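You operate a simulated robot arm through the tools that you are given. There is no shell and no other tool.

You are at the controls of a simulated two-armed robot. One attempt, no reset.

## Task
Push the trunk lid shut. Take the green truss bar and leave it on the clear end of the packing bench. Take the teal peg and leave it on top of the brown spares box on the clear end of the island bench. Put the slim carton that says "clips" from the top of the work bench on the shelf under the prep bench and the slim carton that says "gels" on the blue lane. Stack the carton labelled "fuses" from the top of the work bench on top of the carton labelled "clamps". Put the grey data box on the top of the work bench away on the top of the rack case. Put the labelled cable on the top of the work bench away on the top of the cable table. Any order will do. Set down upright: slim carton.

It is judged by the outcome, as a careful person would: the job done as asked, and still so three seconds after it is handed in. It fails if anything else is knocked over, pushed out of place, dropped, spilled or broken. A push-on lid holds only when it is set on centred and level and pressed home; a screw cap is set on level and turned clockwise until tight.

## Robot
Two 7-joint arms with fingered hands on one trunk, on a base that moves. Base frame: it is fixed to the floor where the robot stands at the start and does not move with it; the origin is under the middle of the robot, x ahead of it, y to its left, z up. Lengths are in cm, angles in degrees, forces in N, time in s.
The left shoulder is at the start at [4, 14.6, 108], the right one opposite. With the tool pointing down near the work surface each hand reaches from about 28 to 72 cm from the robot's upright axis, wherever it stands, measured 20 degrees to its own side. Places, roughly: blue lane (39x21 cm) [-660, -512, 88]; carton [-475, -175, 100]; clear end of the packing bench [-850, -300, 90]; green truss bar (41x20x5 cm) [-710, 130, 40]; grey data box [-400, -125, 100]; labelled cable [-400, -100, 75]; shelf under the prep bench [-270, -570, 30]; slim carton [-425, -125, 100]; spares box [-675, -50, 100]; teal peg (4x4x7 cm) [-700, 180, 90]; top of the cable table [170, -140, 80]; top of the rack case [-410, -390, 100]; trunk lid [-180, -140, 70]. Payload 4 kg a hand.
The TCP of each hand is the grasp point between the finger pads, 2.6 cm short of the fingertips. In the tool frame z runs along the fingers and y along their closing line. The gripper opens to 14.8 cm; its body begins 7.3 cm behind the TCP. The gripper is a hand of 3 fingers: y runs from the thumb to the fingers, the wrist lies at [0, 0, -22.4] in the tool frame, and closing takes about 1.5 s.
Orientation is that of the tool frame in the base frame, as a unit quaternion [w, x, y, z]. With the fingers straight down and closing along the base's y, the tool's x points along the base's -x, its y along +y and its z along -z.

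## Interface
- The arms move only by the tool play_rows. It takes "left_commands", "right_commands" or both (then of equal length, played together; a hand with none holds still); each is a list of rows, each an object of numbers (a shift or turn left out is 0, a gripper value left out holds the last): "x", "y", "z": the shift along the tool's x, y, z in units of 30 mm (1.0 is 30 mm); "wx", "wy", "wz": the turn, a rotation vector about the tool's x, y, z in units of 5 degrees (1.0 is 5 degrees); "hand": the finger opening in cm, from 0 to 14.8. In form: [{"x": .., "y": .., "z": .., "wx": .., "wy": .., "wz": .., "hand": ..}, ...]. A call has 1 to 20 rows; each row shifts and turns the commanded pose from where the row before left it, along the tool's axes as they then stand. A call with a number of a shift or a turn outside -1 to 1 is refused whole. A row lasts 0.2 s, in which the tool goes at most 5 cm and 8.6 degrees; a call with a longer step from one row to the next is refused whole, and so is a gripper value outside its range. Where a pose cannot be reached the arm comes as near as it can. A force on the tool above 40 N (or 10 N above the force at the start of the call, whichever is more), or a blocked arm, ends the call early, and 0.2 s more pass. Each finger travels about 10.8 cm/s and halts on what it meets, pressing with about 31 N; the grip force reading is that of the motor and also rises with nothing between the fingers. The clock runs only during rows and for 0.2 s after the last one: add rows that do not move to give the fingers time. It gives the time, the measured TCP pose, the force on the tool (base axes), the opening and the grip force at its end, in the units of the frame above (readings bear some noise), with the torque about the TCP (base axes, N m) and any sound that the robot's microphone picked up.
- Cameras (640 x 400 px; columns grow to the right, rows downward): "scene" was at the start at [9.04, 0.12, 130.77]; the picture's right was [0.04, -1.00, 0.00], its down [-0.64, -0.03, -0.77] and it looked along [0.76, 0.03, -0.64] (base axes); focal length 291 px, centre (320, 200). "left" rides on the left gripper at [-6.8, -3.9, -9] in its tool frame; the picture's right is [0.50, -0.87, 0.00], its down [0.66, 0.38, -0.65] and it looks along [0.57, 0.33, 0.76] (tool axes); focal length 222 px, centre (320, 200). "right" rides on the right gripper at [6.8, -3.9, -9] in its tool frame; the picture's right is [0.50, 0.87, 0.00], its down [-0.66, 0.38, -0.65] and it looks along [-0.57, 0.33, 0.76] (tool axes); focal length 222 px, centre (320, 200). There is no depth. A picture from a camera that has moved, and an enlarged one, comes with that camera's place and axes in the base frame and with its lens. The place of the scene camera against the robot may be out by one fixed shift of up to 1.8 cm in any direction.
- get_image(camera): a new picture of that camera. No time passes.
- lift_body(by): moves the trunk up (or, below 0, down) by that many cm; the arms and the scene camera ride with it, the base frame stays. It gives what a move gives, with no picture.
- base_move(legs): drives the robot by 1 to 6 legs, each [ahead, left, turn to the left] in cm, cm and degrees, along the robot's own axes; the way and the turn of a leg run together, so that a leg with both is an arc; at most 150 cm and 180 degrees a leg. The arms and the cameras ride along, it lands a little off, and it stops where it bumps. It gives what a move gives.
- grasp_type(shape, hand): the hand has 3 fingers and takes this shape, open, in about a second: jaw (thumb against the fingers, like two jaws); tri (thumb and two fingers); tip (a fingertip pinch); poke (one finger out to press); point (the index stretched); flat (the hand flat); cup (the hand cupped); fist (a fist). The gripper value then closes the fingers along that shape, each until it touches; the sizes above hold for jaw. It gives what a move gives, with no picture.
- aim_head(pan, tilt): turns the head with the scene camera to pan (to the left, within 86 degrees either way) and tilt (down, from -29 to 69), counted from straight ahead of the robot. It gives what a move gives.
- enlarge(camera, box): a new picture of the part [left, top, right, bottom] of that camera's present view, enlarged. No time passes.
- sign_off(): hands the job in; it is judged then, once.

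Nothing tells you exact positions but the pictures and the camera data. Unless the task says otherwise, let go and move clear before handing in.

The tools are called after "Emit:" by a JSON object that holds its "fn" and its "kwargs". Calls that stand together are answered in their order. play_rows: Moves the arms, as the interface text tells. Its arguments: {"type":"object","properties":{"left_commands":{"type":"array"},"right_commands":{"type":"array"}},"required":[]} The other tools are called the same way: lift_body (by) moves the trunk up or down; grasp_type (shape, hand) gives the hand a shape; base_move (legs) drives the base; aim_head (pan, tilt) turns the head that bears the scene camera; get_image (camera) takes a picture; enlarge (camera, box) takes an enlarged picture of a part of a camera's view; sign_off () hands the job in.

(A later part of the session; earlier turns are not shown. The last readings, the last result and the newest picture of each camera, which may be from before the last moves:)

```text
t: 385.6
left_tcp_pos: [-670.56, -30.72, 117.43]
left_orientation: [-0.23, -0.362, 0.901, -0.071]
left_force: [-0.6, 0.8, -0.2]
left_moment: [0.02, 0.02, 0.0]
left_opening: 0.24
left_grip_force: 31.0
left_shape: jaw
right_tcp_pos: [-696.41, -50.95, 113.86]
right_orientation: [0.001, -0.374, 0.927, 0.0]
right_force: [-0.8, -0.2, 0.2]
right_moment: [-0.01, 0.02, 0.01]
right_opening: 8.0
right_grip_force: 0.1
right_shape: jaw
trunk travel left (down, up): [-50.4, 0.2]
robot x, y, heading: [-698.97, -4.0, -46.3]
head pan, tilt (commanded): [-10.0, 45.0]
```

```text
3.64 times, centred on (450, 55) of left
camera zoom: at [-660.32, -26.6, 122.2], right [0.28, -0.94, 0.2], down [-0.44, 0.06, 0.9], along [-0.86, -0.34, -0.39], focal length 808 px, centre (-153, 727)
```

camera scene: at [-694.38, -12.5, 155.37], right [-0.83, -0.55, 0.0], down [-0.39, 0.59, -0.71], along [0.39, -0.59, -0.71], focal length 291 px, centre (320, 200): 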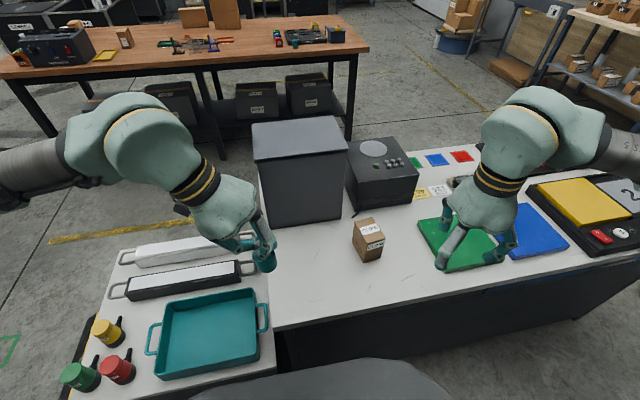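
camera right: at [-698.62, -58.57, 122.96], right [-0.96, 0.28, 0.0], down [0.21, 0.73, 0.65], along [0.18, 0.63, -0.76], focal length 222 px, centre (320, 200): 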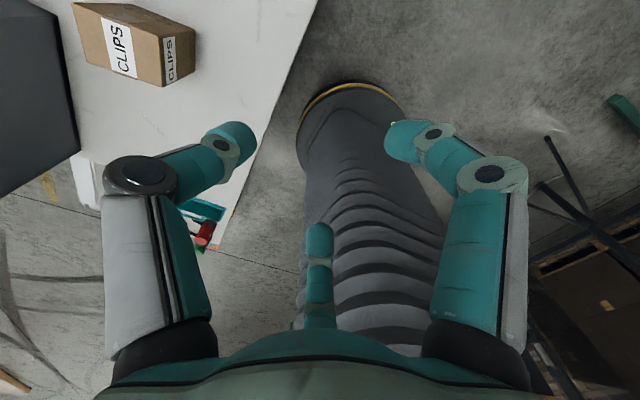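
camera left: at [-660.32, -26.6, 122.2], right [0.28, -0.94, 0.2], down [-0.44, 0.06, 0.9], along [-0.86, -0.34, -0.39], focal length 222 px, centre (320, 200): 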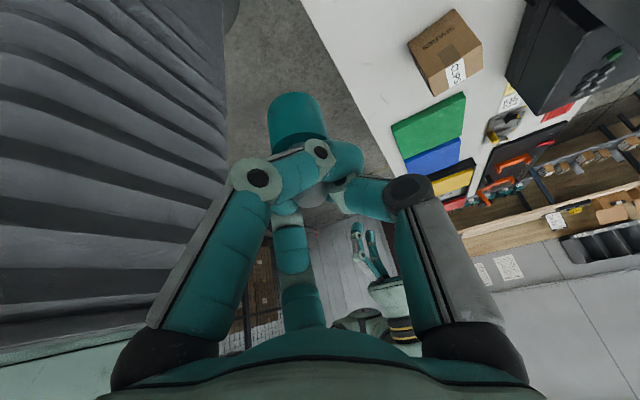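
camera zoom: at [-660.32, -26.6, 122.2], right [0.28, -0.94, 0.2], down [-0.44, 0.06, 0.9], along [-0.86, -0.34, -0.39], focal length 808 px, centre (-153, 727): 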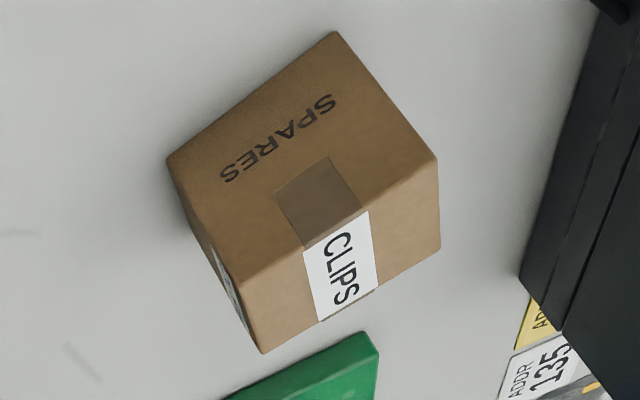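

Wrist-camera triangulation puts the spares box top at z 93.25 with its centre at [-676.3,-61.3] (5.4 x 7.8 cm). I shift the base right to bring it into easy reach of the left hand.

Emit:
{"fn": "base_move", "kwargs": {"legs": [[0, -15, 0]]}}

Emit:
{"fn": "play_rows", "kwargs": {"left_commands": [{}, {}, {}, {}], "right_commands": [{"x": 0.8}, {"x": 0.8}, {}, {}]}}

Emit:
{"fn": "get_image", "kwargs": {"camera": "right"}}

Emit:
{"fn": "enlarge", "kwargs": {"camera": "left", "box": [340, 0, 560, 160]}}

Emit:
{"fn": "get_image", "kwargs": {"camera": "scene"}}

```text
t: 387.0
left_tcp_pos: [-680.92, -40.57, 117.26]
left_orientation: [-0.232, -0.362, 0.9, -0.072]
left_force: [0.3, 0.1, 0.1]
left_moment: [-0.03, -0.01, 0.0]
left_opening: 0.21
left_grip_force: 30.4
left_shape: jaw
right_tcp_pos: [-706.89, -60.9, 113.94]
right_orientation: [0.0, -0.374, 0.928, -0.001]
right_force: [0.7, -0.2, -0.5]
right_moment: [-0.02, 0.04, 0.0]
right_opening: 7.97
right_grip_force: 0.0
right_shape: jaw
trunk travel left (down, up): [-50.4, 0.2]
robot x, y, heading: [-709.56, -14.09, -46.4]
head pan, tilt (commanded): [-10.0, 45.0]
```

```text
t: 388.0
left_tcp_pos: [-681.12, -40.83, 117.51]
left_orientation: [-0.229, -0.362, 0.901, -0.071]
left_force: [-0.3, -0.8, 0.4]
left_moment: [0.01, 0.02, 0.0]
left_opening: 0.22
left_grip_force: 31.0
left_shape: jaw
right_tcp_pos: [-710.47, -64.3, 113.98]
right_orientation: [0.001, -0.373, 0.928, 0.0]
right_force: [0.1, -0.2, 0.2]
right_moment: [0.02, -0.01, -0.02]
right_opening: 8.0
right_grip_force: 0.0
right_shape: jaw
trunk travel left (down, up): [-50.4, 0.2]
robot x, y, heading: [-709.28, -14.26, -46.6]
head pan, tilt (commanded): [-10.0, 45.0]
```

```text
taken
camera right: at [-712.82, -71.82, 122.98], right [-0.96, 0.28, 0.0], down [0.21, 0.73, 0.65], along [0.18, 0.63, -0.76], focal length 222 px, centre (320, 200)
```

right: 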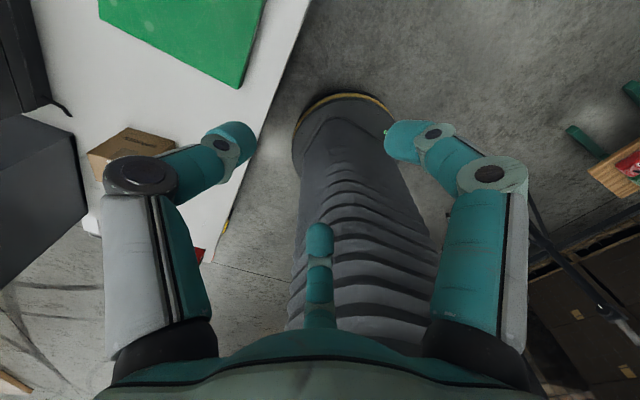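

```text
2.50 times, centred on (450, 80) of left
camera zoom: at [-670.94, -36.71, 122.21], right [0.28, -0.94, 0.2], down [-0.44, 0.06, 0.9], along [-0.86, -0.33, -0.39], focal length 555 px, centre (-5, 500)
```

zoom: 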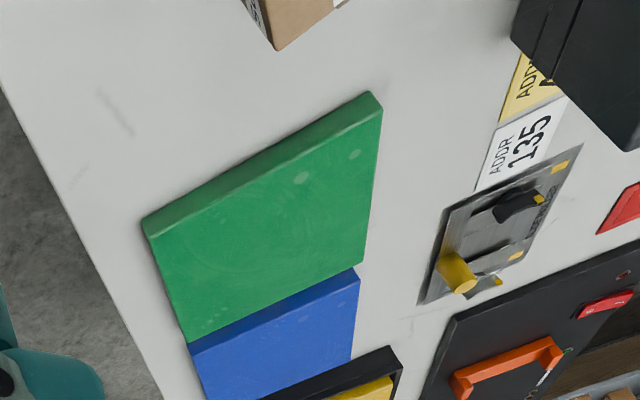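

```text
taken
camera scene: at [-705.01, -22.59, 155.37], right [-0.83, -0.55, 0.0], down [-0.39, 0.59, -0.71], along [0.39, -0.59, -0.71], focal length 291 px, centre (320, 200)
```

scene: 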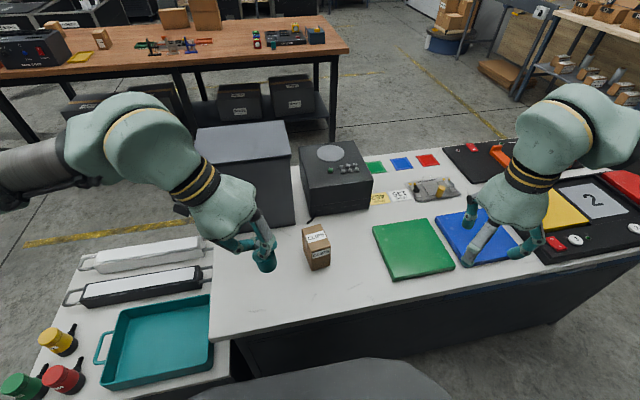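

Emit:
{"fn": "play_rows", "kwargs": {"left_commands": [{"x": 0.486, "y": -0.871, "z": 0.217}, {"x": 0.486, "y": -0.871, "z": 0.217}, {"x": 0.486, "y": -0.871, "z": 0.217}, {"x": 0.486, "y": -0.871, "z": 0.217}, {"x": 0.486, "y": -0.871, "z": 0.217}, {"x": 0.486, "y": -0.871, "z": 0.217}, {"x": 0.486, "y": -0.871, "z": 0.217}, {}, {}]}}

Emit:
{"fn": "enlarge", "kwargs": {"camera": "scene", "box": [250, 160, 390, 280]}}

Emit:
{"fn": "enlarge", "kwargs": {"camera": "left", "box": [180, 0, 480, 220]}}

Emit:
{"fn": "get_image", "kwargs": {"camera": "right"}}

```text
t: 390.0
left_tcp_pos: [-676.5, -61.54, 117.62]
left_orientation: [-0.23, -0.361, 0.901, -0.071]
left_force: [-0.2, -0.7, 0.3]
left_moment: [-0.04, 0.01, -0.02]
left_opening: 0.19
left_grip_force: 30.9
left_shape: jaw
right_tcp_pos: [-710.48, -64.16, 113.94]
right_orientation: [0.001, -0.374, 0.927, -0.001]
right_force: [0.9, 0.9, 0.4]
right_moment: [-0.04, 0.03, 0.01]
right_opening: 7.96
right_grip_force: 0.1
right_shape: jaw
trunk travel left (down, up): [-50.4, 0.2]
robot x, y, heading: [-709.61, -13.75, -46.5]
head pan, tilt (commanded): [-10.0, 45.0]
```

```text
3.33 times, centred on (320, 220) of scene
camera zoom: at [-705.0, -22.53, 155.37], right [-0.83, -0.55, 0.0], down [-0.39, 0.59, -0.71], along [0.39, -0.59, -0.71], focal length 971 px, centre (320, 133)
```

zoom: 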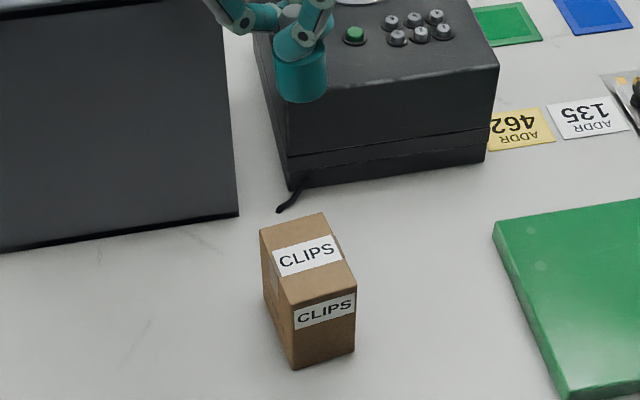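

```text
1.82 times, centred on (330, 110) of left
camera zoom: at [-666.41, -57.51, 122.4], right [0.28, -0.94, 0.2], down [-0.44, 0.06, 0.9], along [-0.86, -0.34, -0.39], focal length 404 px, centre (302, 364)
```

zoom: 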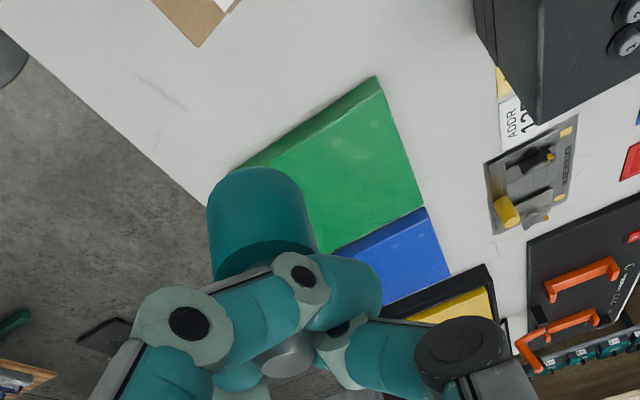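

```text
taken
camera right: at [-712.79, -71.76, 123.01], right [-0.96, 0.28, 0.0], down [0.21, 0.73, 0.65], along [0.18, 0.63, -0.76], focal length 222 px, centre (320, 200)
```

right: 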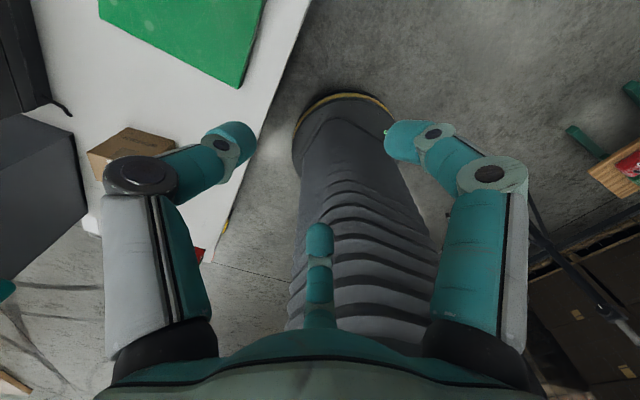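

The peg is exactly over the box centre in the scene view. I descend vertically.

Emit:
{"fn": "play_rows", "kwargs": {"left_commands": [{"x": -0.361, "y": -0.03, "z": 0.689}, {"x": -0.361, "y": -0.03, "z": 0.689}, {"x": -0.361, "y": -0.03, "z": 0.689}, {"x": -0.361, "y": -0.03, "z": 0.689}, {"x": -0.361, "y": -0.03, "z": 0.689}, {"x": -0.361, "y": -0.03, "z": 0.689}, {}, {}]}}

Emit:
{"fn": "enlarge", "kwargs": {"camera": "scene", "box": [250, 160, 390, 280]}}

Emit:
{"fn": "enlarge", "kwargs": {"camera": "left", "box": [180, 0, 480, 220]}}

```text
t: 391.8
left_tcp_pos: [-676.81, -61.67, 103.52]
left_orientation: [-0.23, -0.361, 0.901, -0.071]
left_force: [0.4, 0.0, 0.0]
left_moment: [-0.02, 0.0, 0.02]
left_opening: 0.22
left_grip_force: 32.1
left_shape: jaw
right_tcp_pos: [-710.59, -64.32, 113.88]
right_orientation: [0.001, -0.374, 0.927, -0.001]
right_force: [0.0, 0.6, -0.5]
right_moment: [0.01, -0.03, -0.03]
right_opening: 7.99
right_grip_force: 0.1
right_shape: jaw
trunk travel left (down, up): [-50.4, 0.2]
robot x, y, heading: [-709.78, -13.93, -46.5]
head pan, tilt (commanded): [-10.0, 45.0]
```

```text
3.33 times, centred on (320, 220) of scene
camera zoom: at [-705.02, -22.57, 155.37], right [-0.83, -0.55, 0.0], down [-0.39, 0.59, -0.71], along [0.39, -0.59, -0.71], focal length 971 px, centre (320, 133)
```

zoom: 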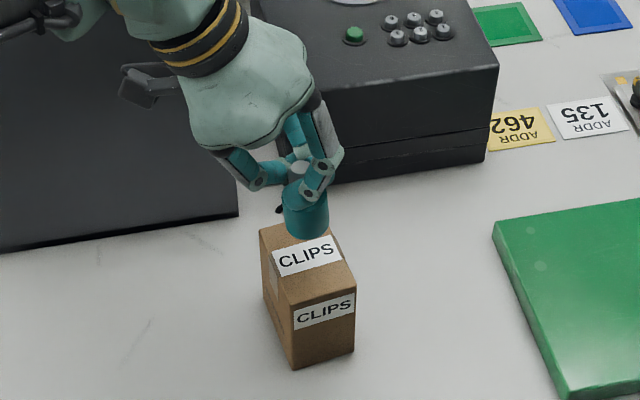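

```text
1.82 times, centred on (330, 110) of left
camera zoom: at [-666.58, -57.7, 108.28], right [0.28, -0.94, 0.2], down [-0.44, 0.06, 0.9], along [-0.86, -0.34, -0.39], focal length 404 px, centre (302, 364)
```

zoom: 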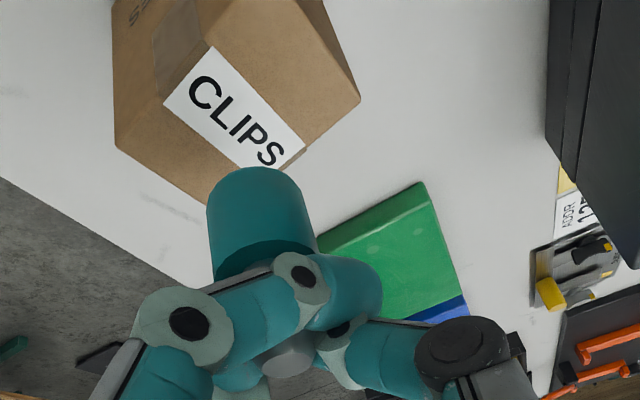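

Emit:
{"fn": "play_rows", "kwargs": {"left_commands": [{"x": -0.155, "y": -0.013, "z": 0.295}, {"x": -0.155, "y": -0.013, "z": 0.295}, {"x": -0.1, "y": -0.008, "z": 0.19}, {}, {}]}}

Emit:
{"fn": "enlarge", "kwargs": {"camera": "scene", "box": [270, 180, 370, 270]}}

```text
t: 393.0
left_tcp_pos: [-676.82, -61.72, 100.9]
left_orientation: [-0.23, -0.362, 0.901, -0.071]
left_force: [0.5, -0.8, -0.3]
left_moment: [-0.01, 0.0, -0.01]
left_opening: 0.21
left_grip_force: 30.9
left_shape: jaw
right_tcp_pos: [-710.48, -64.15, 113.84]
right_orientation: [0.001, -0.375, 0.927, -0.001]
right_force: [0.0, -0.4, 0.4]
right_moment: [0.01, 0.02, -0.01]
right_opening: 7.98
right_grip_force: 0.2
right_shape: jaw
trunk travel left (down, up): [-50.4, 0.2]
robot x, y, heading: [-709.21, -14.24, -46.5]
head pan, tilt (commanded): [-10.0, 45.0]
```

```text
4.44 times, centred on (320, 225) of scene
camera zoom: at [-705.02, -22.59, 155.37], right [-0.83, -0.55, 0.0], down [-0.39, 0.59, -0.71], along [0.39, -0.59, -0.71], focal length 1295 px, centre (320, 89)
```

zoom: 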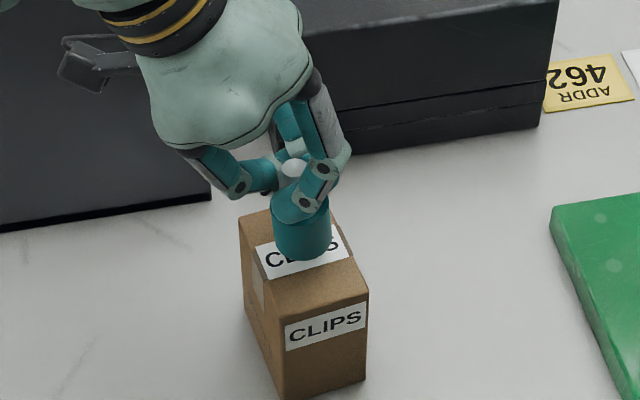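

Emit:
{"fn": "play_rows", "kwargs": {"left_commands": [{"x": -0.046, "z": 0.089}, {"x": -0.046, "z": 0.089}, {}, {}]}}

```text
t: 394.0
left_tcp_pos: [-676.74, -61.77, 100.09]
left_orientation: [-0.229, -0.362, 0.901, -0.071]
left_force: [-0.1, 0.0, 1.2]
left_moment: [0.03, 0.03, 0.0]
left_opening: 0.2
left_grip_force: 30.4
left_shape: jaw
right_tcp_pos: [-710.55, -64.32, 113.9]
right_orientation: [0.0, -0.374, 0.927, -0.002]
right_force: [0.2, -0.4, -0.7]
right_moment: [0.01, -0.01, 0.02]
right_opening: 8.01
right_grip_force: 0.0
right_shape: jaw
trunk travel left (down, up): [-50.4, 0.2]
robot x, y, heading: [-709.5, -14.03, -46.5]
head pan, tilt (commanded): [-10.0, 45.0]
```

Emit:
{"fn": "play_rows", "kwargs": {"left_commands": [{"x": -0.046, "z": 0.089}, {"x": -0.03, "z": 0.06}, {}, {}]}}

Emit:
{"fn": "enlarge", "kwargs": {"camera": "scene", "box": [270, 180, 370, 270]}}

```text
t: 395.0
left_tcp_pos: [-676.81, -61.75, 99.72]
left_orientation: [-0.23, -0.362, 0.9, -0.071]
left_force: [-0.2, 0.0, 0.2]
left_moment: [0.0, 0.05, 0.0]
left_opening: 0.2
left_grip_force: 31.0
left_shape: jaw
right_tcp_pos: [-710.46, -64.33, 114.01]
right_orientation: [0.001, -0.374, 0.928, -0.001]
right_force: [0.2, -0.2, 0.3]
right_moment: [0.0, -0.01, 0.02]
right_opening: 7.99
right_grip_force: 0.0
right_shape: jaw
trunk travel left (down, up): [-50.4, 0.2]
robot x, y, heading: [-709.36, -14.08, -46.4]
head pan, tilt (commanded): [-10.0, 45.0]
```

```text
4.44 times, centred on (320, 225) of scene
camera zoom: at [-705.02, -22.59, 155.37], right [-0.83, -0.55, 0.0], down [-0.39, 0.59, -0.71], along [0.39, -0.59, -0.71], focal length 1295 px, centre (320, 89)
```

zoom: 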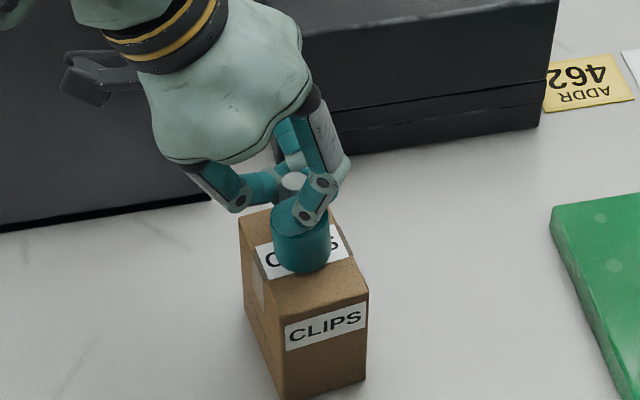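

Emit:
{"fn": "play_rows", "kwargs": {"left_commands": [{"x": -0.04, "z": 0.078}, {}, {"x": -0.04, "z": 0.078}, {}]}}

```text
t: 396.0
left_tcp_pos: [-676.99, -61.71, 99.42]
left_orientation: [-0.231, -0.36, 0.901, -0.073]
left_force: [-3.0, -2.5, 24.0]
left_moment: [0.22, -0.23, 0.06]
left_opening: 0.24
left_grip_force: 31.3
left_shape: jaw
right_tcp_pos: [-710.79, -64.17, 114.0]
right_orientation: [0.002, -0.374, 0.927, -0.002]
right_force: [0.0, 0.5, -0.5]
right_moment: [0.0, 0.01, 0.0]
right_opening: 8.02
right_grip_force: 0.1
right_shape: jaw
trunk travel left (down, up): [-50.4, 0.2]
robot x, y, heading: [-709.69, -14.66, -46.3]
head pan, tilt (commanded): [-10.0, 45.0]
```

Emit:
{"fn": "play_rows", "kwargs": {"left_commands": [{"x": 0.028, "z": -0.053}, {}, {}]}}

Emit:
{"fn": "enlarge", "kwargs": {"camera": "scene", "box": [290, 190, 350, 260]}}

Emit:
{"fn": "enlarge", "kwargs": {"camera": "left", "box": [180, 0, 480, 220]}}

```text
t: 396.8
left_tcp_pos: [-676.9, -61.63, 99.52]
left_orientation: [-0.229, -0.362, 0.901, -0.072]
left_force: [-2.3, -2.4, 21.7]
left_moment: [0.11, -0.24, -0.01]
left_opening: 0.25
left_grip_force: 30.6
left_shape: jaw
right_tcp_pos: [-710.67, -64.04, 113.89]
right_orientation: [0.001, -0.374, 0.928, -0.001]
right_force: [-0.2, 0.3, -0.4]
right_moment: [0.02, -0.01, 0.01]
right_opening: 7.94
right_grip_force: 0.0
right_shape: jaw
trunk travel left (down, up): [-50.4, 0.2]
robot x, y, heading: [-709.1, -14.06, -46.3]
head pan, tilt (commanded): [-10.0, 45.0]
```

```text
5.71 times, centred on (320, 225) of scene
camera zoom: at [-705.28, -22.38, 155.39], right [-0.83, -0.55, 0.0], down [-0.39, 0.59, -0.71], along [0.39, -0.59, -0.71], focal length 1665 px, centre (320, 57)
```

zoom: 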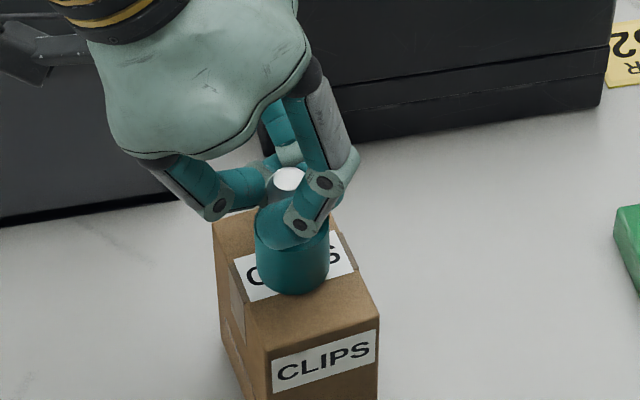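

```text
1.82 times, centred on (330, 110) of left
camera zoom: at [-666.75, -57.57, 104.28], right [0.28, -0.94, 0.2], down [-0.44, 0.06, 0.9], along [-0.86, -0.34, -0.39], focal length 404 px, centre (302, 364)
```

zoom: 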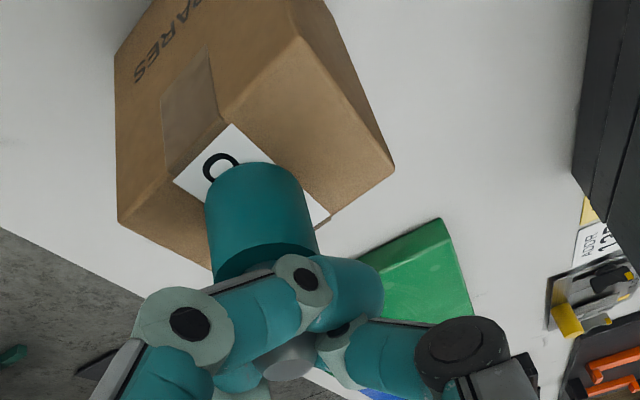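

Emit:
{"fn": "play_rows", "kwargs": {"left_commands": [{"x": 0.04, "z": -0.078}, {}, {}]}}

```text
t: 397.6
left_tcp_pos: [-676.89, -61.7, 99.62]
left_orientation: [-0.228, -0.363, 0.901, -0.07]
left_force: [-1.6, -1.3, 8.8]
left_moment: [0.03, -0.12, -0.07]
left_opening: 0.24
left_grip_force: 31.1
left_shape: jaw
right_tcp_pos: [-710.57, -64.2, 113.85]
right_orientation: [0.001, -0.374, 0.927, 0.0]
right_force: [0.7, -1.2, 0.0]
right_moment: [0.01, 0.0, 0.0]
right_opening: 7.99
right_grip_force: 0.0
right_shape: jaw
trunk travel left (down, up): [-50.4, 0.2]
robot x, y, heading: [-709.7, -13.86, -46.1]
head pan, tilt (commanded): [-10.0, 45.0]
```

Emit:
{"fn": "play_rows", "kwargs": {"left_commands": [{"x": 0.013, "z": -0.026}, {}, {"hand": 0.5}, {"hand": 0.8}, {"hand": 1.2}, {"hand": 1.8}, {"hand": 2.6}, {"hand": 4}, {"hand": 5}, {}]}}

Emit:
{"fn": "enlarge", "kwargs": {"camera": "scene", "box": [290, 190, 350, 260]}}

Emit:
{"fn": "enlarge", "kwargs": {"camera": "left", "box": [180, 0, 480, 220]}}

```text
t: 399.8
left_tcp_pos: [-676.82, -61.8, 99.76]
left_orientation: [-0.229, -0.361, 0.901, -0.071]
left_force: [1.1, -2.3, 7.0]
left_moment: [0.05, 0.01, 0.0]
left_opening: 4.73
left_grip_force: 0.1
left_shape: jaw
right_tcp_pos: [-710.47, -64.22, 113.75]
right_orientation: [0.002, -0.374, 0.928, 0.0]
right_force: [-0.5, -0.1, 0.5]
right_moment: [0.01, 0.03, -0.01]
right_opening: 8.0
right_grip_force: 0.0
right_shape: jaw
trunk travel left (down, up): [-50.4, 0.2]
robot x, y, heading: [-709.37, -14.34, -46.9]
head pan, tilt (commanded): [-10.0, 45.0]
```

```text
5.71 times, centred on (320, 225) of scene
camera zoom: at [-705.07, -22.56, 155.38], right [-0.83, -0.55, 0.0], down [-0.39, 0.59, -0.71], along [0.39, -0.59, -0.71], focal length 1665 px, centre (320, 57)
```

zoom: 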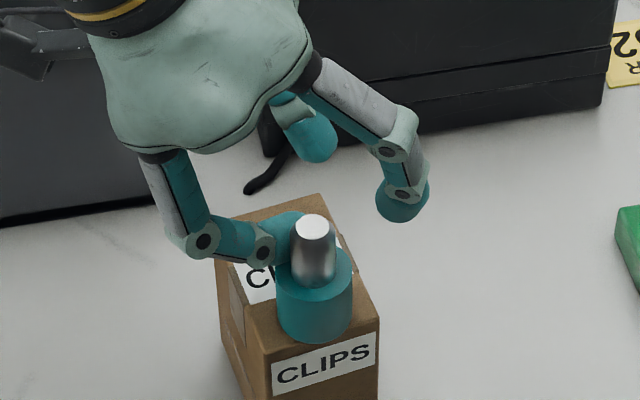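

```text
1.82 times, centred on (330, 110) of left
camera zoom: at [-666.65, -57.73, 104.47], right [0.28, -0.94, 0.2], down [-0.44, 0.06, 0.9], along [-0.86, -0.34, -0.39], focal length 404 px, centre (302, 364)
```

zoom: 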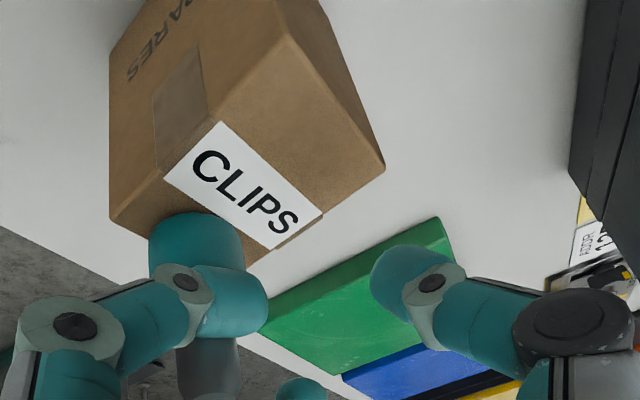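

The peg stands head-down but the tilted finger nudged it toward the box's front edge on opening. I re-close gently to recentre it.

Emit:
{"fn": "play_rows", "kwargs": {"left_commands": [{"hand": 4}, {"hand": 3}, {"hand": 2}, {"hand": 1.2}, {"hand": 0.6}, {"hand": 0}, {"hand": 0}, {"hand": 0}, {"hand": 0}]}}

Emit:
{"fn": "enlarge", "kwargs": {"camera": "scene", "box": [290, 190, 350, 260]}}

Emit:
{"fn": "enlarge", "kwargs": {"camera": "left", "box": [180, 0, 480, 220]}}

```text
t: 401.8
left_tcp_pos: [-676.68, -61.74, 99.68]
left_orientation: [-0.23, -0.362, 0.901, -0.07]
left_force: [-0.4, -0.2, 0.2]
left_moment: [0.0, -0.02, 0.02]
left_opening: 0.0
left_grip_force: 30.9
left_shape: jaw
right_tcp_pos: [-710.62, -64.21, 113.86]
right_orientation: [0.001, -0.373, 0.928, 0.0]
right_force: [0.0, -0.3, -1.0]
right_moment: [-0.02, 0.0, -0.02]
right_opening: 8.0
right_grip_force: 0.2
right_shape: jaw
trunk travel left (down, up): [-50.4, 0.2]
robot x, y, heading: [-709.46, -13.7, -46.2]
head pan, tilt (commanded): [-10.0, 45.0]
```

```text
5.71 times, centred on (320, 225) of scene
camera zoom: at [-705.03, -22.58, 155.37], right [-0.83, -0.55, 0.0], down [-0.39, 0.59, -0.71], along [0.39, -0.59, -0.71], focal length 1665 px, centre (320, 57)
```

zoom: 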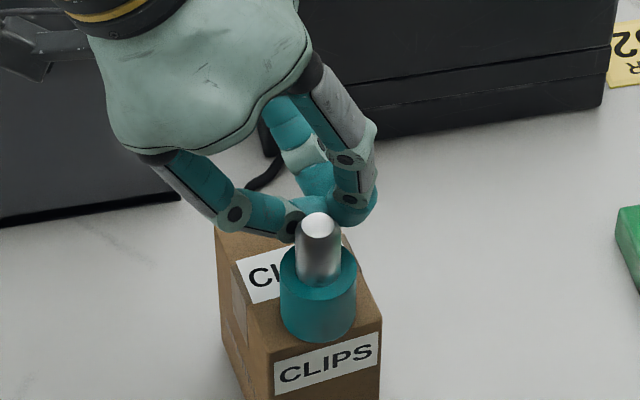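

```text
1.82 times, centred on (330, 110) of left
camera zoom: at [-666.62, -57.72, 104.41], right [0.28, -0.94, 0.2], down [-0.44, 0.06, 0.9], along [-0.86, -0.33, -0.39], focal length 404 px, centre (302, 364)
```

zoom: 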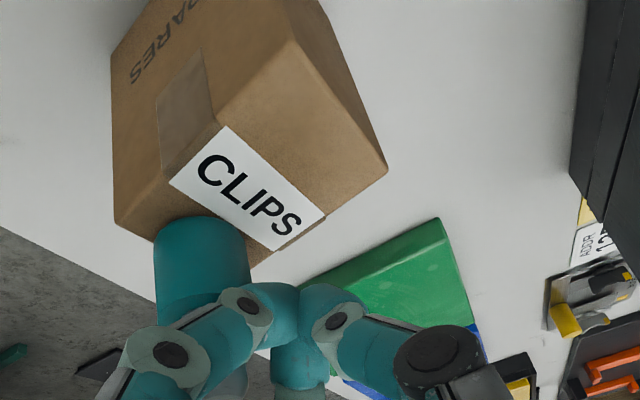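

The fingers closed behind the peg instead, so it stays standing head-down, about 1 cm inside the front edge. I withdraw the left hand away and up.

Emit:
{"fn": "play_rows", "kwargs": {"left_commands": [{"y": -0.2}, {"y": -0.2}, {"x": 0.155, "y": 0.013, "z": -0.295}, {"x": 0.31, "y": 0.026, "z": -0.59}, {"x": 0.31, "y": 0.026, "z": -0.59}, {"x": 0.31, "y": 0.026, "z": -0.59}, {"x": 0.31, "y": 0.026, "z": -0.59}, {}]}}

Emit:
{"fn": "enlarge", "kwargs": {"camera": "scene", "box": [270, 180, 370, 270]}}

Emit:
{"fn": "get_image", "kwargs": {"camera": "right"}}

```text
t: 403.6
left_tcp_pos: [-675.81, -62.58, 108.52]
left_orientation: [-0.23, -0.362, 0.901, -0.071]
left_force: [0.6, 0.4, 0.4]
left_moment: [0.01, -0.03, 0.03]
left_opening: 0.01
left_grip_force: 30.9
left_shape: jaw
right_tcp_pos: [-710.61, -64.36, 113.95]
right_orientation: [0.001, -0.374, 0.927, -0.001]
right_force: [-0.3, 1.2, 0.1]
right_moment: [0.03, -0.02, -0.02]
right_opening: 7.97
right_grip_force: 0.1
right_shape: jaw
trunk travel left (down, up): [-50.4, 0.2]
robot x, y, heading: [-709.35, -13.93, -46.3]
head pan, tilt (commanded): [-10.0, 45.0]
```

```text
4.44 times, centred on (320, 225) of scene
camera zoom: at [-705.02, -22.59, 155.37], right [-0.83, -0.55, 0.0], down [-0.39, 0.59, -0.71], along [0.39, -0.59, -0.71], focal length 1295 px, centre (320, 89)
```

zoom: 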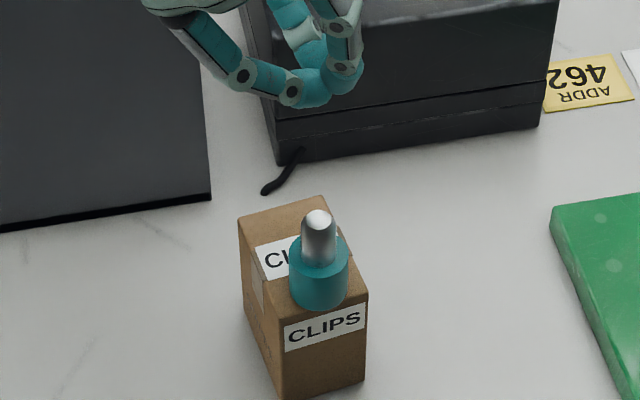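

```text
taken
camera right: at [-712.81, -71.81, 122.98], right [-0.96, 0.28, 0.0], down [0.21, 0.73, 0.65], along [0.18, 0.63, -0.76], focal length 222 px, centre (320, 200)
```

right: 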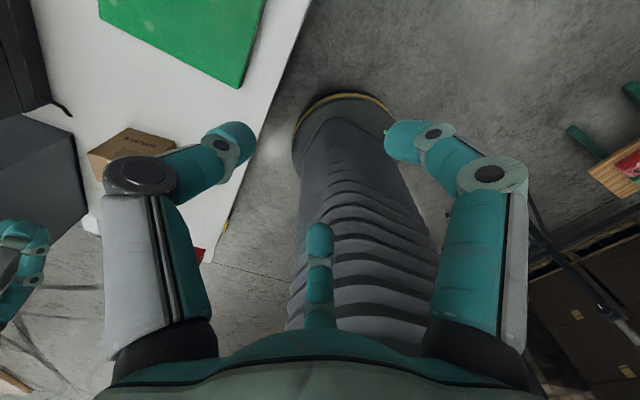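

The peg stands steady on the spares box. I lift clear, straighten the left hand and back away toward the truss.

Emit:
{"fn": "play_rows", "kwargs": {"left_commands": [{"x": 0.31, "y": 0.026, "z": -0.59}, {"x": 0.31, "y": 0.026, "z": -0.59}, {"x": 0.31, "y": 0.026, "z": -0.59}, {"x": 0.31, "y": 0.026, "z": -0.59}, {"y": 0.8}, {"y": 0.8}, {"y": 0.8}, {"wy": -0.93, "wx": 0.08}, {"wy": -0.93, "wx": 0.08}, {"wy": -0.93, "wx": 0.08}, {"wy": -0.93, "wx": 0.08}, {"wy": -0.93, "wx": 0.08}, {"wy": -0.93, "wx": 0.08}, {}]}}

Emit:
{"fn": "base_move", "kwargs": {"legs": [[-35, 0, 0]]}}

Emit:
{"fn": "aim_head", "kwargs": {"pan": 0, "tilt": 35}}

Emit:
{"fn": "get_image", "kwargs": {"camera": "scene"}}

```text
t: 406.6
left_tcp_pos: [-680.84, -57.27, 116.76]
left_orientation: [0.002, -0.372, 0.928, 0.0]
left_force: [0.2, 0.8, -0.6]
left_moment: [0.05, -0.01, -0.03]
left_opening: 0.0
left_grip_force: 30.7
left_shape: jaw
right_tcp_pos: [-710.46, -64.27, 113.84]
right_orientation: [0.001, -0.374, 0.927, 0.0]
right_force: [0.5, -0.5, -0.3]
right_moment: [0.01, -0.01, 0.03]
right_opening: 8.01
right_grip_force: 0.0
right_shape: jaw
trunk travel left (down, up): [-50.4, 0.2]
robot x, y, heading: [-709.38, -14.26, -46.2]
head pan, tilt (commanded): [-10.0, 45.0]
```

```text
t: 408.9
left_tcp_pos: [-705.23, -32.2, 116.79]
left_orientation: [0.002, -0.37, 0.929, 0.001]
left_force: [0.6, 0.7, -0.1]
left_moment: [0.01, 0.0, 0.01]
left_opening: 0.0
left_grip_force: 30.6
left_shape: jaw
right_tcp_pos: [-734.98, -38.97, 113.79]
right_orientation: [0.0, -0.371, 0.929, 0.001]
right_force: [0.6, -1.2, -0.1]
right_moment: [-0.02, 0.01, -0.01]
right_opening: 8.02
right_grip_force: 0.1
right_shape: jaw
trunk travel left (down, up): [-50.4, 0.2]
robot x, y, heading: [-733.56, 11.36, -46.7]
head pan, tilt (commanded): [-10.0, 45.0]
```

```text
t: 409.6
left_tcp_pos: [-705.26, -32.06, 116.88]
left_orientation: [0.002, -0.37, 0.929, 0.0]
left_force: [0.8, 0.1, -0.7]
left_moment: [0.02, -0.03, -0.02]
left_opening: 0.01
left_grip_force: 30.9
left_shape: jaw
right_tcp_pos: [-735.03, -38.84, 113.96]
right_orientation: [0.002, -0.371, 0.929, -0.001]
right_force: [-0.3, -0.1, -0.5]
right_moment: [0.04, 0.02, 0.02]
right_opening: 7.98
right_grip_force: 0.1
right_shape: jaw
trunk travel left (down, up): [-50.4, 0.2]
robot x, y, heading: [-733.41, 11.28, -46.7]
head pan, tilt (commanded): [0.0, 35.0]
```

```text
taken
camera scene: at [-727.64, 3.24, 156.85], right [-0.73, -0.69, 0.0], down [-0.39, 0.42, -0.82], along [0.56, -0.6, -0.57], focal length 291 px, centre (320, 200)
```

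scene: 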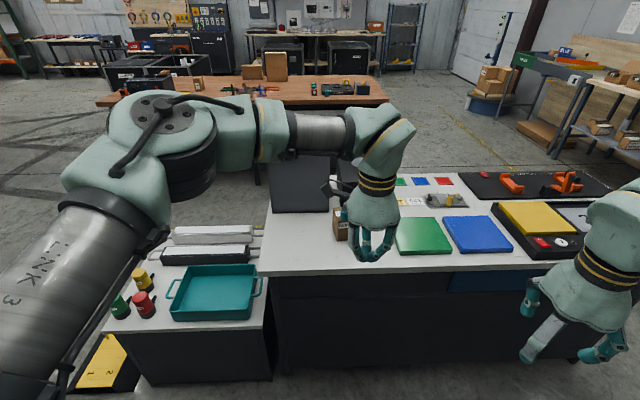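

Emit:
{"fn": "play_rows", "kwargs": {"left_commands": [{"x": -1}, {"x": -1}, {"x": -1}, {"x": -1}, {"x": -1}, {"x": -1}, {"x": -1}, {"x": -1}, {}]}}

Emit:
{"fn": "enlarge", "kwargs": {"camera": "scene", "box": [290, 150, 420, 260]}}

```text
t: 411.6
left_tcp_pos: [-687.82, -15.29, 116.8]
left_orientation: [0.002, -0.369, 0.929, 0.0]
left_force: [0.4, 0.0, 1.0]
left_moment: [0.03, 0.0, 0.02]
left_opening: 0.02
left_grip_force: 31.0
left_shape: jaw
right_tcp_pos: [-735.05, -38.75, 113.93]
right_orientation: [0.001, -0.37, 0.929, 0.0]
right_force: [-0.5, 0.5, 0.6]
right_moment: [-0.03, -0.01, -0.01]
right_opening: 7.98
right_grip_force: 0.2
right_shape: jaw
trunk travel left (down, up): [-50.4, 0.2]
robot x, y, heading: [-733.4, 11.86, -46.7]
head pan, tilt (commanded): [0.0, 35.0]
```

```text
3.64 times, centred on (355, 205) of scene
camera zoom: at [-727.67, 3.2, 156.85], right [-0.73, -0.69, 0.0], down [-0.39, 0.42, -0.82], along [0.56, -0.6, -0.57], focal length 1060 px, centre (193, 182)
```

zoom: 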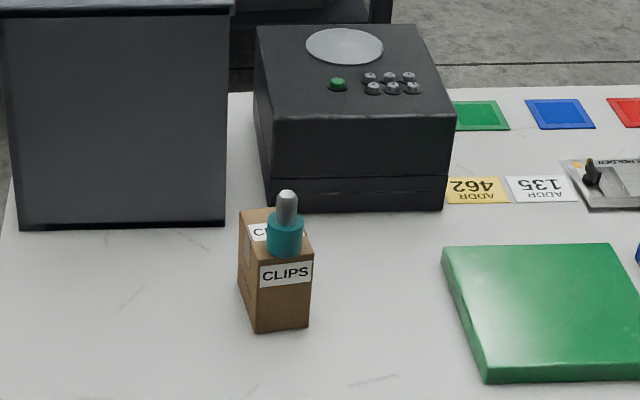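

The peg stands well on the spares box. Now to the rigging table for the truss: I turn around and drive to face it.

Emit:
{"fn": "base_move", "kwargs": {"legs": [[0, 0, 90], [95, 0, 0], [0, 0, 91.5]]}}

Emit:
{"fn": "aim_head", "kwargs": {"pan": 0, "tilt": 45}}

Emit:
{"fn": "get_image", "kwargs": {"camera": "scene"}}

```text
t: 424.2
left_tcp_pos: [-713.69, 102.08, 116.79]
left_orientation: [0.0, 0.921, 0.39, -0.001]
left_force: [-0.1, -0.6, 1.2]
left_moment: [-0.02, 0.01, -0.01]
left_opening: 0.01
left_grip_force: 31.2
left_shape: jaw
right_tcp_pos: [-667.62, 127.46, 113.96]
right_orientation: [-0.001, 0.92, 0.392, -0.001]
right_force: [0.2, -0.3, -0.7]
right_moment: [0.01, -0.02, -0.03]
right_opening: 8.0
right_grip_force: 0.0
right_shape: jaw
trunk travel left (down, up): [-50.4, 0.2]
robot x, y, heading: [-666.73, 77.47, 135.8]
head pan, tilt (commanded): [0.0, 35.0]
```

```text
t: 425.0
left_tcp_pos: [-713.74, 102.0, 116.92]
left_orientation: [0.001, 0.921, 0.39, -0.002]
left_force: [0.4, 0.9, 0.8]
left_moment: [-0.02, 0.0, 0.01]
left_opening: 0.0
left_grip_force: 31.3
left_shape: jaw
right_tcp_pos: [-667.56, 127.5, 113.92]
right_orientation: [-0.001, 0.921, 0.39, -0.001]
right_force: [0.2, 0.2, 1.4]
right_moment: [-0.02, -0.03, -0.03]
right_opening: 7.98
right_grip_force: 0.2
right_shape: jaw
trunk travel left (down, up): [-50.4, 0.2]
robot x, y, heading: [-667.22, 77.36, 135.8]
head pan, tilt (commanded): [0.0, 45.0]
```

```text
taken
camera scene: at [-675.62, 84.19, 155.37], right [0.7, 0.72, 0.0], down [0.51, -0.49, -0.71], along [-0.51, 0.49, -0.71], focal length 291 px, centre (320, 200)
```

scene: 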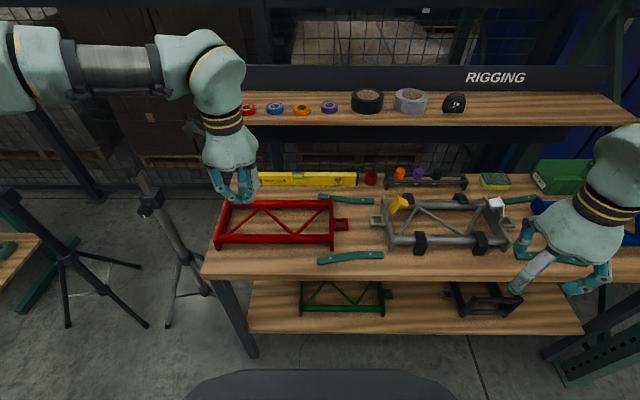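

Emit:
{"fn": "play_rows", "kwargs": {"left_commands": [{"y": 1, "hand": 5}, {"y": 1, "hand": 5}, {"y": 1, "hand": 5}, {"y": 1, "hand": 5}, {"wz": 1, "hand": 5}, {"wz": 1}, {"wz": 1}, {"wz": 1}, {"wz": 1}, {"wz": 1}, {"wz": 1}, {"wz": 1}, {"wz": 1}, {"wz": 1}, {"wz": 1}, {"wz": 1}, {"wz": 1}, {"wz": 1}, {"wz": 1}, {"wz": 1}], "right_commands": [{"x": -0.8, "hand": 5}, {"x": -0.8, "hand": 5}, {"x": -0.8, "hand": 5}, {"x": -0.8, "hand": 5}, {"wz": 1, "hand": 5}, {"wz": 1}, {"wz": 1}, {"wz": 1}, {"wz": 1}, {"wz": 1}, {"wz": 1}, {"wz": 1}, {"wz": 1}, {"wz": 1}, {"wz": 1}, {"wz": 1}, {"wz": 1}, {"wz": 1}, {"wz": 1}, {"wz": 1}]}}

Emit:
{"fn": "play_rows", "kwargs": {"left_commands": [{"wz": 1}, {"wz": 1}, {"wy": -1}, {"wy": -1}, {"wy": -1}, {"wy": -1}, {"wy": -1}, {"wy": -1}, {"wy": -1}, {"wy": -1}, {}], "right_commands": [{"wz": 1}, {"wz": 1}, {"wy": -1}, {"wy": -1}, {"wy": -1}, {"wy": -1}, {"wy": -1}, {"wy": -1}, {"wy": -1}, {"wy": -1}, {}]}}

Emit:
{"fn": "get_image", "kwargs": {"camera": "scene"}}

```text
t: 429.2
left_tcp_pos: [-705.03, 93.81, 116.98]
left_orientation: [0.001, 0.955, -0.295, -0.001]
left_force: [1.1, 0.7, 1.5]
left_moment: [0.03, -0.02, 0.02]
left_opening: 4.95
left_grip_force: 0.0
left_shape: jaw
right_tcp_pos: [-674.15, 120.6, 113.93]
right_orientation: [0.001, 0.956, -0.293, -0.001]
right_force: [0.8, 0.0, 0.9]
right_moment: [0.01, 0.01, 0.0]
right_opening: 5.04
right_grip_force: 0.0
right_shape: jaw
trunk travel left (down, up): [-50.4, 0.2]
robot x, y, heading: [-666.98, 77.24, 135.5]
head pan, tilt (commanded): [0.0, 45.0]
```

```text
t: 431.6
left_tcp_pos: [-707.84, 98.43, 117.27]
left_orientation: [-0.127, 0.87, -0.354, -0.319]
left_force: [-0.1, 0.1, -0.5]
left_moment: [0.02, 0.03, 0.01]
left_opening: 4.97
left_grip_force: 0.2
left_shape: jaw
left hand out of reach, approached as far as the arm can: row 7, 8, 9, 10
right_tcp_pos: [-679.64, 128.07, 114.01]
right_orientation: [-0.127, 0.872, -0.352, -0.315]
right_force: [0.0, -0.3, -0.4]
right_moment: [0.0, -0.05, -0.01]
right_opening: 5.04
right_grip_force: 0.1
right_shape: jaw
right hand out of reach, approached as far as the arm can: row 5, 6, 7, 8, 9, 10
trunk travel left (down, up): [-50.4, 0.2]
robot x, y, heading: [-666.74, 77.28, 135.8]
head pan, tilt (commanded): [0.0, 45.0]
```

```text
taken
camera scene: at [-675.64, 84.17, 155.37], right [0.7, 0.72, 0.0], down [0.51, -0.49, -0.71], along [-0.51, 0.49, -0.71], focal length 291 px, centre (320, 200)
```

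scene: 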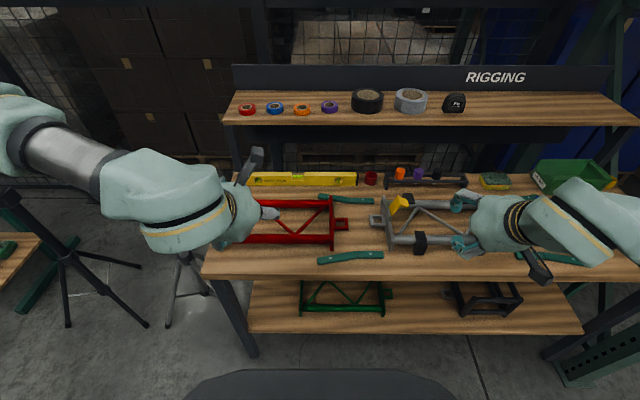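

Emit:
{"fn": "base_move", "kwargs": {"legs": [[0, -9.5, -0.8]]}}

Emit:
{"fn": "lift_body", "kwargs": {"by": -40}}

Emit:
{"fn": "aim_head", "kwargs": {"pan": 0, "tilt": 40}}

Emit:
{"fn": "get_image", "kwargs": {"camera": "scene"}}

Emit:
{"fn": "get_image", "kwargs": {"camera": "left"}}

Emit:
{"fn": "get_image", "kwargs": {"camera": "right"}}

```text
t: 432.7
left_tcp_pos: [-701.28, 105.33, 117.18]
left_orientation: [-0.131, 0.869, -0.358, -0.316]
left_force: [-1.3, -0.3, -0.3]
left_moment: [0.0, 0.0, -0.02]
left_opening: 4.99
left_grip_force: 0.1
left_shape: jaw
right_tcp_pos: [-672.56, 134.53, 114.3]
right_orientation: [-0.13, 0.87, -0.357, -0.313]
right_force: [1.0, -0.9, -0.3]
right_moment: [0.02, -0.05, -0.03]
right_opening: 5.01
right_grip_force: 0.0
right_shape: jaw
trunk travel left (down, up): [-50.4, 0.2]
robot x, y, heading: [-660.18, 83.92, 135.1]
head pan, tilt (commanded): [0.0, 45.0]
```

```text
t: 436.5
left_tcp_pos: [-700.77, 105.71, 77.27]
left_orientation: [-0.129, 0.868, -0.359, -0.317]
left_force: [1.6, -0.6, -0.6]
left_moment: [-0.03, 0.0, 0.01]
left_opening: 4.95
left_grip_force: 0.1
left_shape: jaw
right_tcp_pos: [-672.24, 134.92, 74.13]
right_orientation: [-0.13, 0.87, -0.358, -0.313]
right_force: [0.5, 0.6, -0.4]
right_moment: [0.0, 0.02, 0.02]
right_opening: 5.05
right_grip_force: 0.2
right_shape: jaw
trunk travel left (down, up): [-10.4, 40.2]
robot x, y, heading: [-659.99, 83.95, 135.2]
head pan, tilt (commanded): [0.0, 45.0]
```

```text
t: 437.2
left_tcp_pos: [-700.93, 105.62, 77.3]
left_orientation: [-0.129, 0.868, -0.359, -0.317]
left_force: [0.3, -0.2, 0.2]
left_moment: [0.01, -0.02, 0.01]
left_opening: 4.99
left_grip_force: 0.1
left_shape: jaw
right_tcp_pos: [-672.25, 134.73, 74.05]
right_orientation: [-0.128, 0.871, -0.357, -0.313]
right_force: [-0.3, -0.1, 0.0]
right_moment: [0.02, -0.02, 0.01]
right_opening: 5.04
right_grip_force: 0.1
right_shape: jaw
trunk travel left (down, up): [-10.4, 40.2]
robot x, y, heading: [-660.53, 83.71, 134.9]
head pan, tilt (commanded): [0.0, 40.0]
```

```text
taken
camera scene: at [-669.18, 91.2, 116.1], right [0.71, 0.71, 0.0], down [0.45, -0.46, -0.77], along [-0.54, 0.54, -0.64], focal length 291 px, centre (320, 200)
```

scene: 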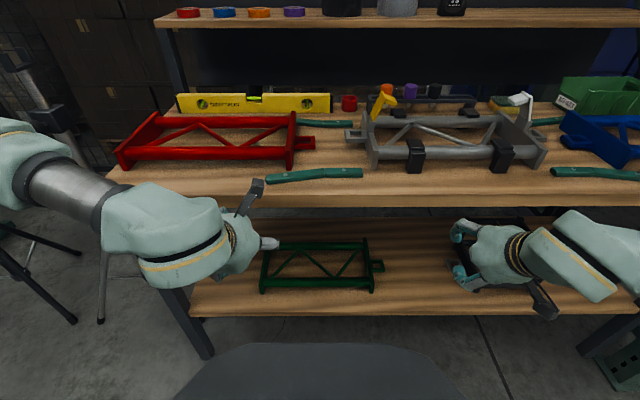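

```text
taken
camera left: at [-697.68, 108.09, 88.66], right [0.88, 0.34, -0.32], down [0.39, -0.92, 0.08], along [-0.27, -0.2, -0.94], focal length 222 px, centre (320, 200)
```

left: 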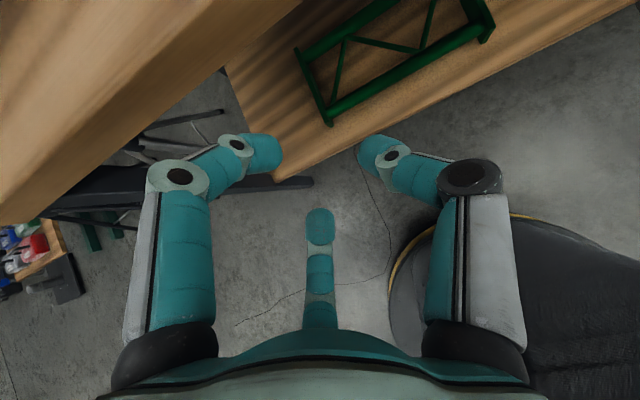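

```text
taken
camera right: at [-661.84, 129.94, 76.84], right [-0.34, -0.89, -0.32], down [-0.33, -0.21, 0.92], along [-0.88, 0.41, -0.22], focal length 222 px, centre (320, 200)
```

right: 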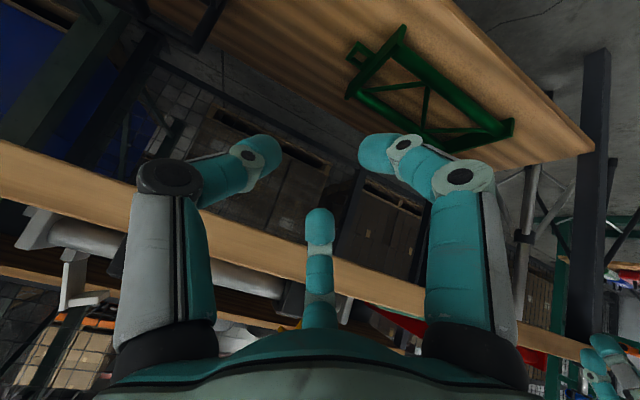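

Both wrist cameras see the green truss; I zoom to triangulate its end plates.

Emit:
{"fn": "enlarge", "kwargs": {"camera": "left", "box": [270, 0, 510, 140]}}

Emit:
{"fn": "enlarge", "kwargs": {"camera": "right", "box": [330, 10, 530, 160]}}

Emit:
{"fn": "enlarge", "kwargs": {"camera": "scene", "box": [240, 220, 400, 310]}}

```text
2.67 times, centred on (390, 70) of left
camera zoom: at [-697.68, 108.09, 88.66], right [0.88, 0.34, -0.32], down [0.39, -0.92, 0.08], along [-0.27, -0.2, -0.94], focal length 592 px, centre (133, 547)
```

zoom: 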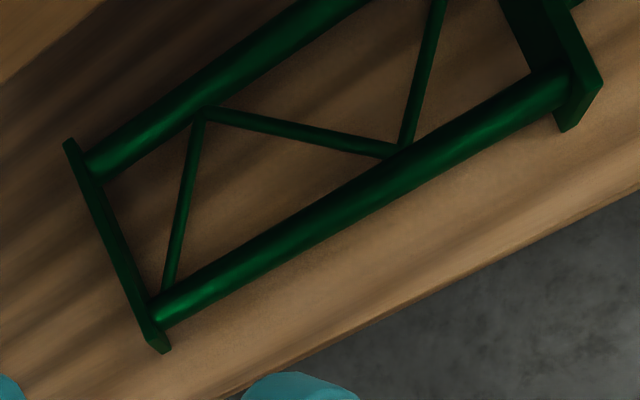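

```text
2.67 times, centred on (430, 85) of right
camera zoom: at [-661.84, 129.94, 76.84], right [-0.34, -0.89, -0.32], down [-0.33, -0.21, 0.92], along [-0.88, 0.41, -0.22], focal length 592 px, centre (27, 507)
```

zoom: 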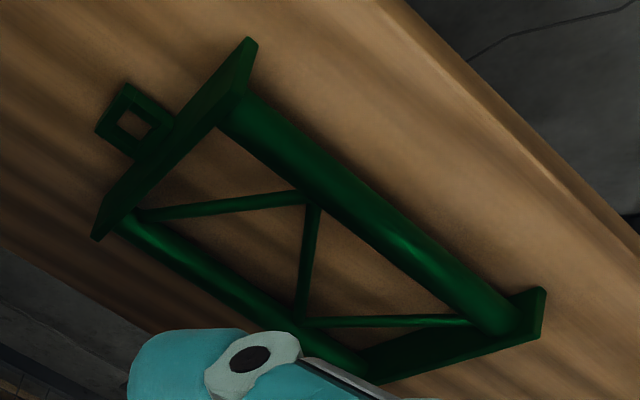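

```text
4.00 times, centred on (320, 265) of scene
camera zoom: at [-669.18, 91.2, 116.1], right [0.71, 0.71, 0.0], down [0.45, -0.46, -0.77], along [-0.54, 0.54, -0.64], focal length 1166 px, centre (320, -60)
```

zoom: 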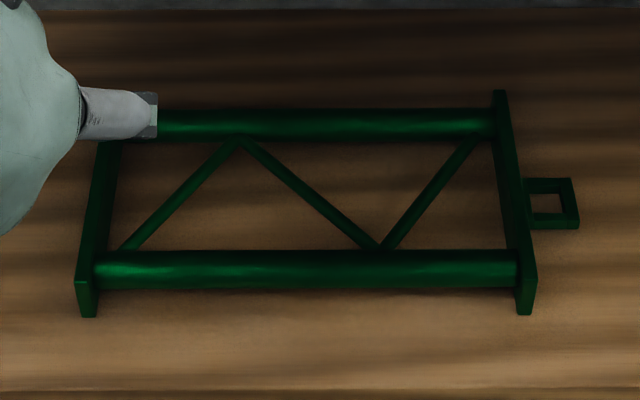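

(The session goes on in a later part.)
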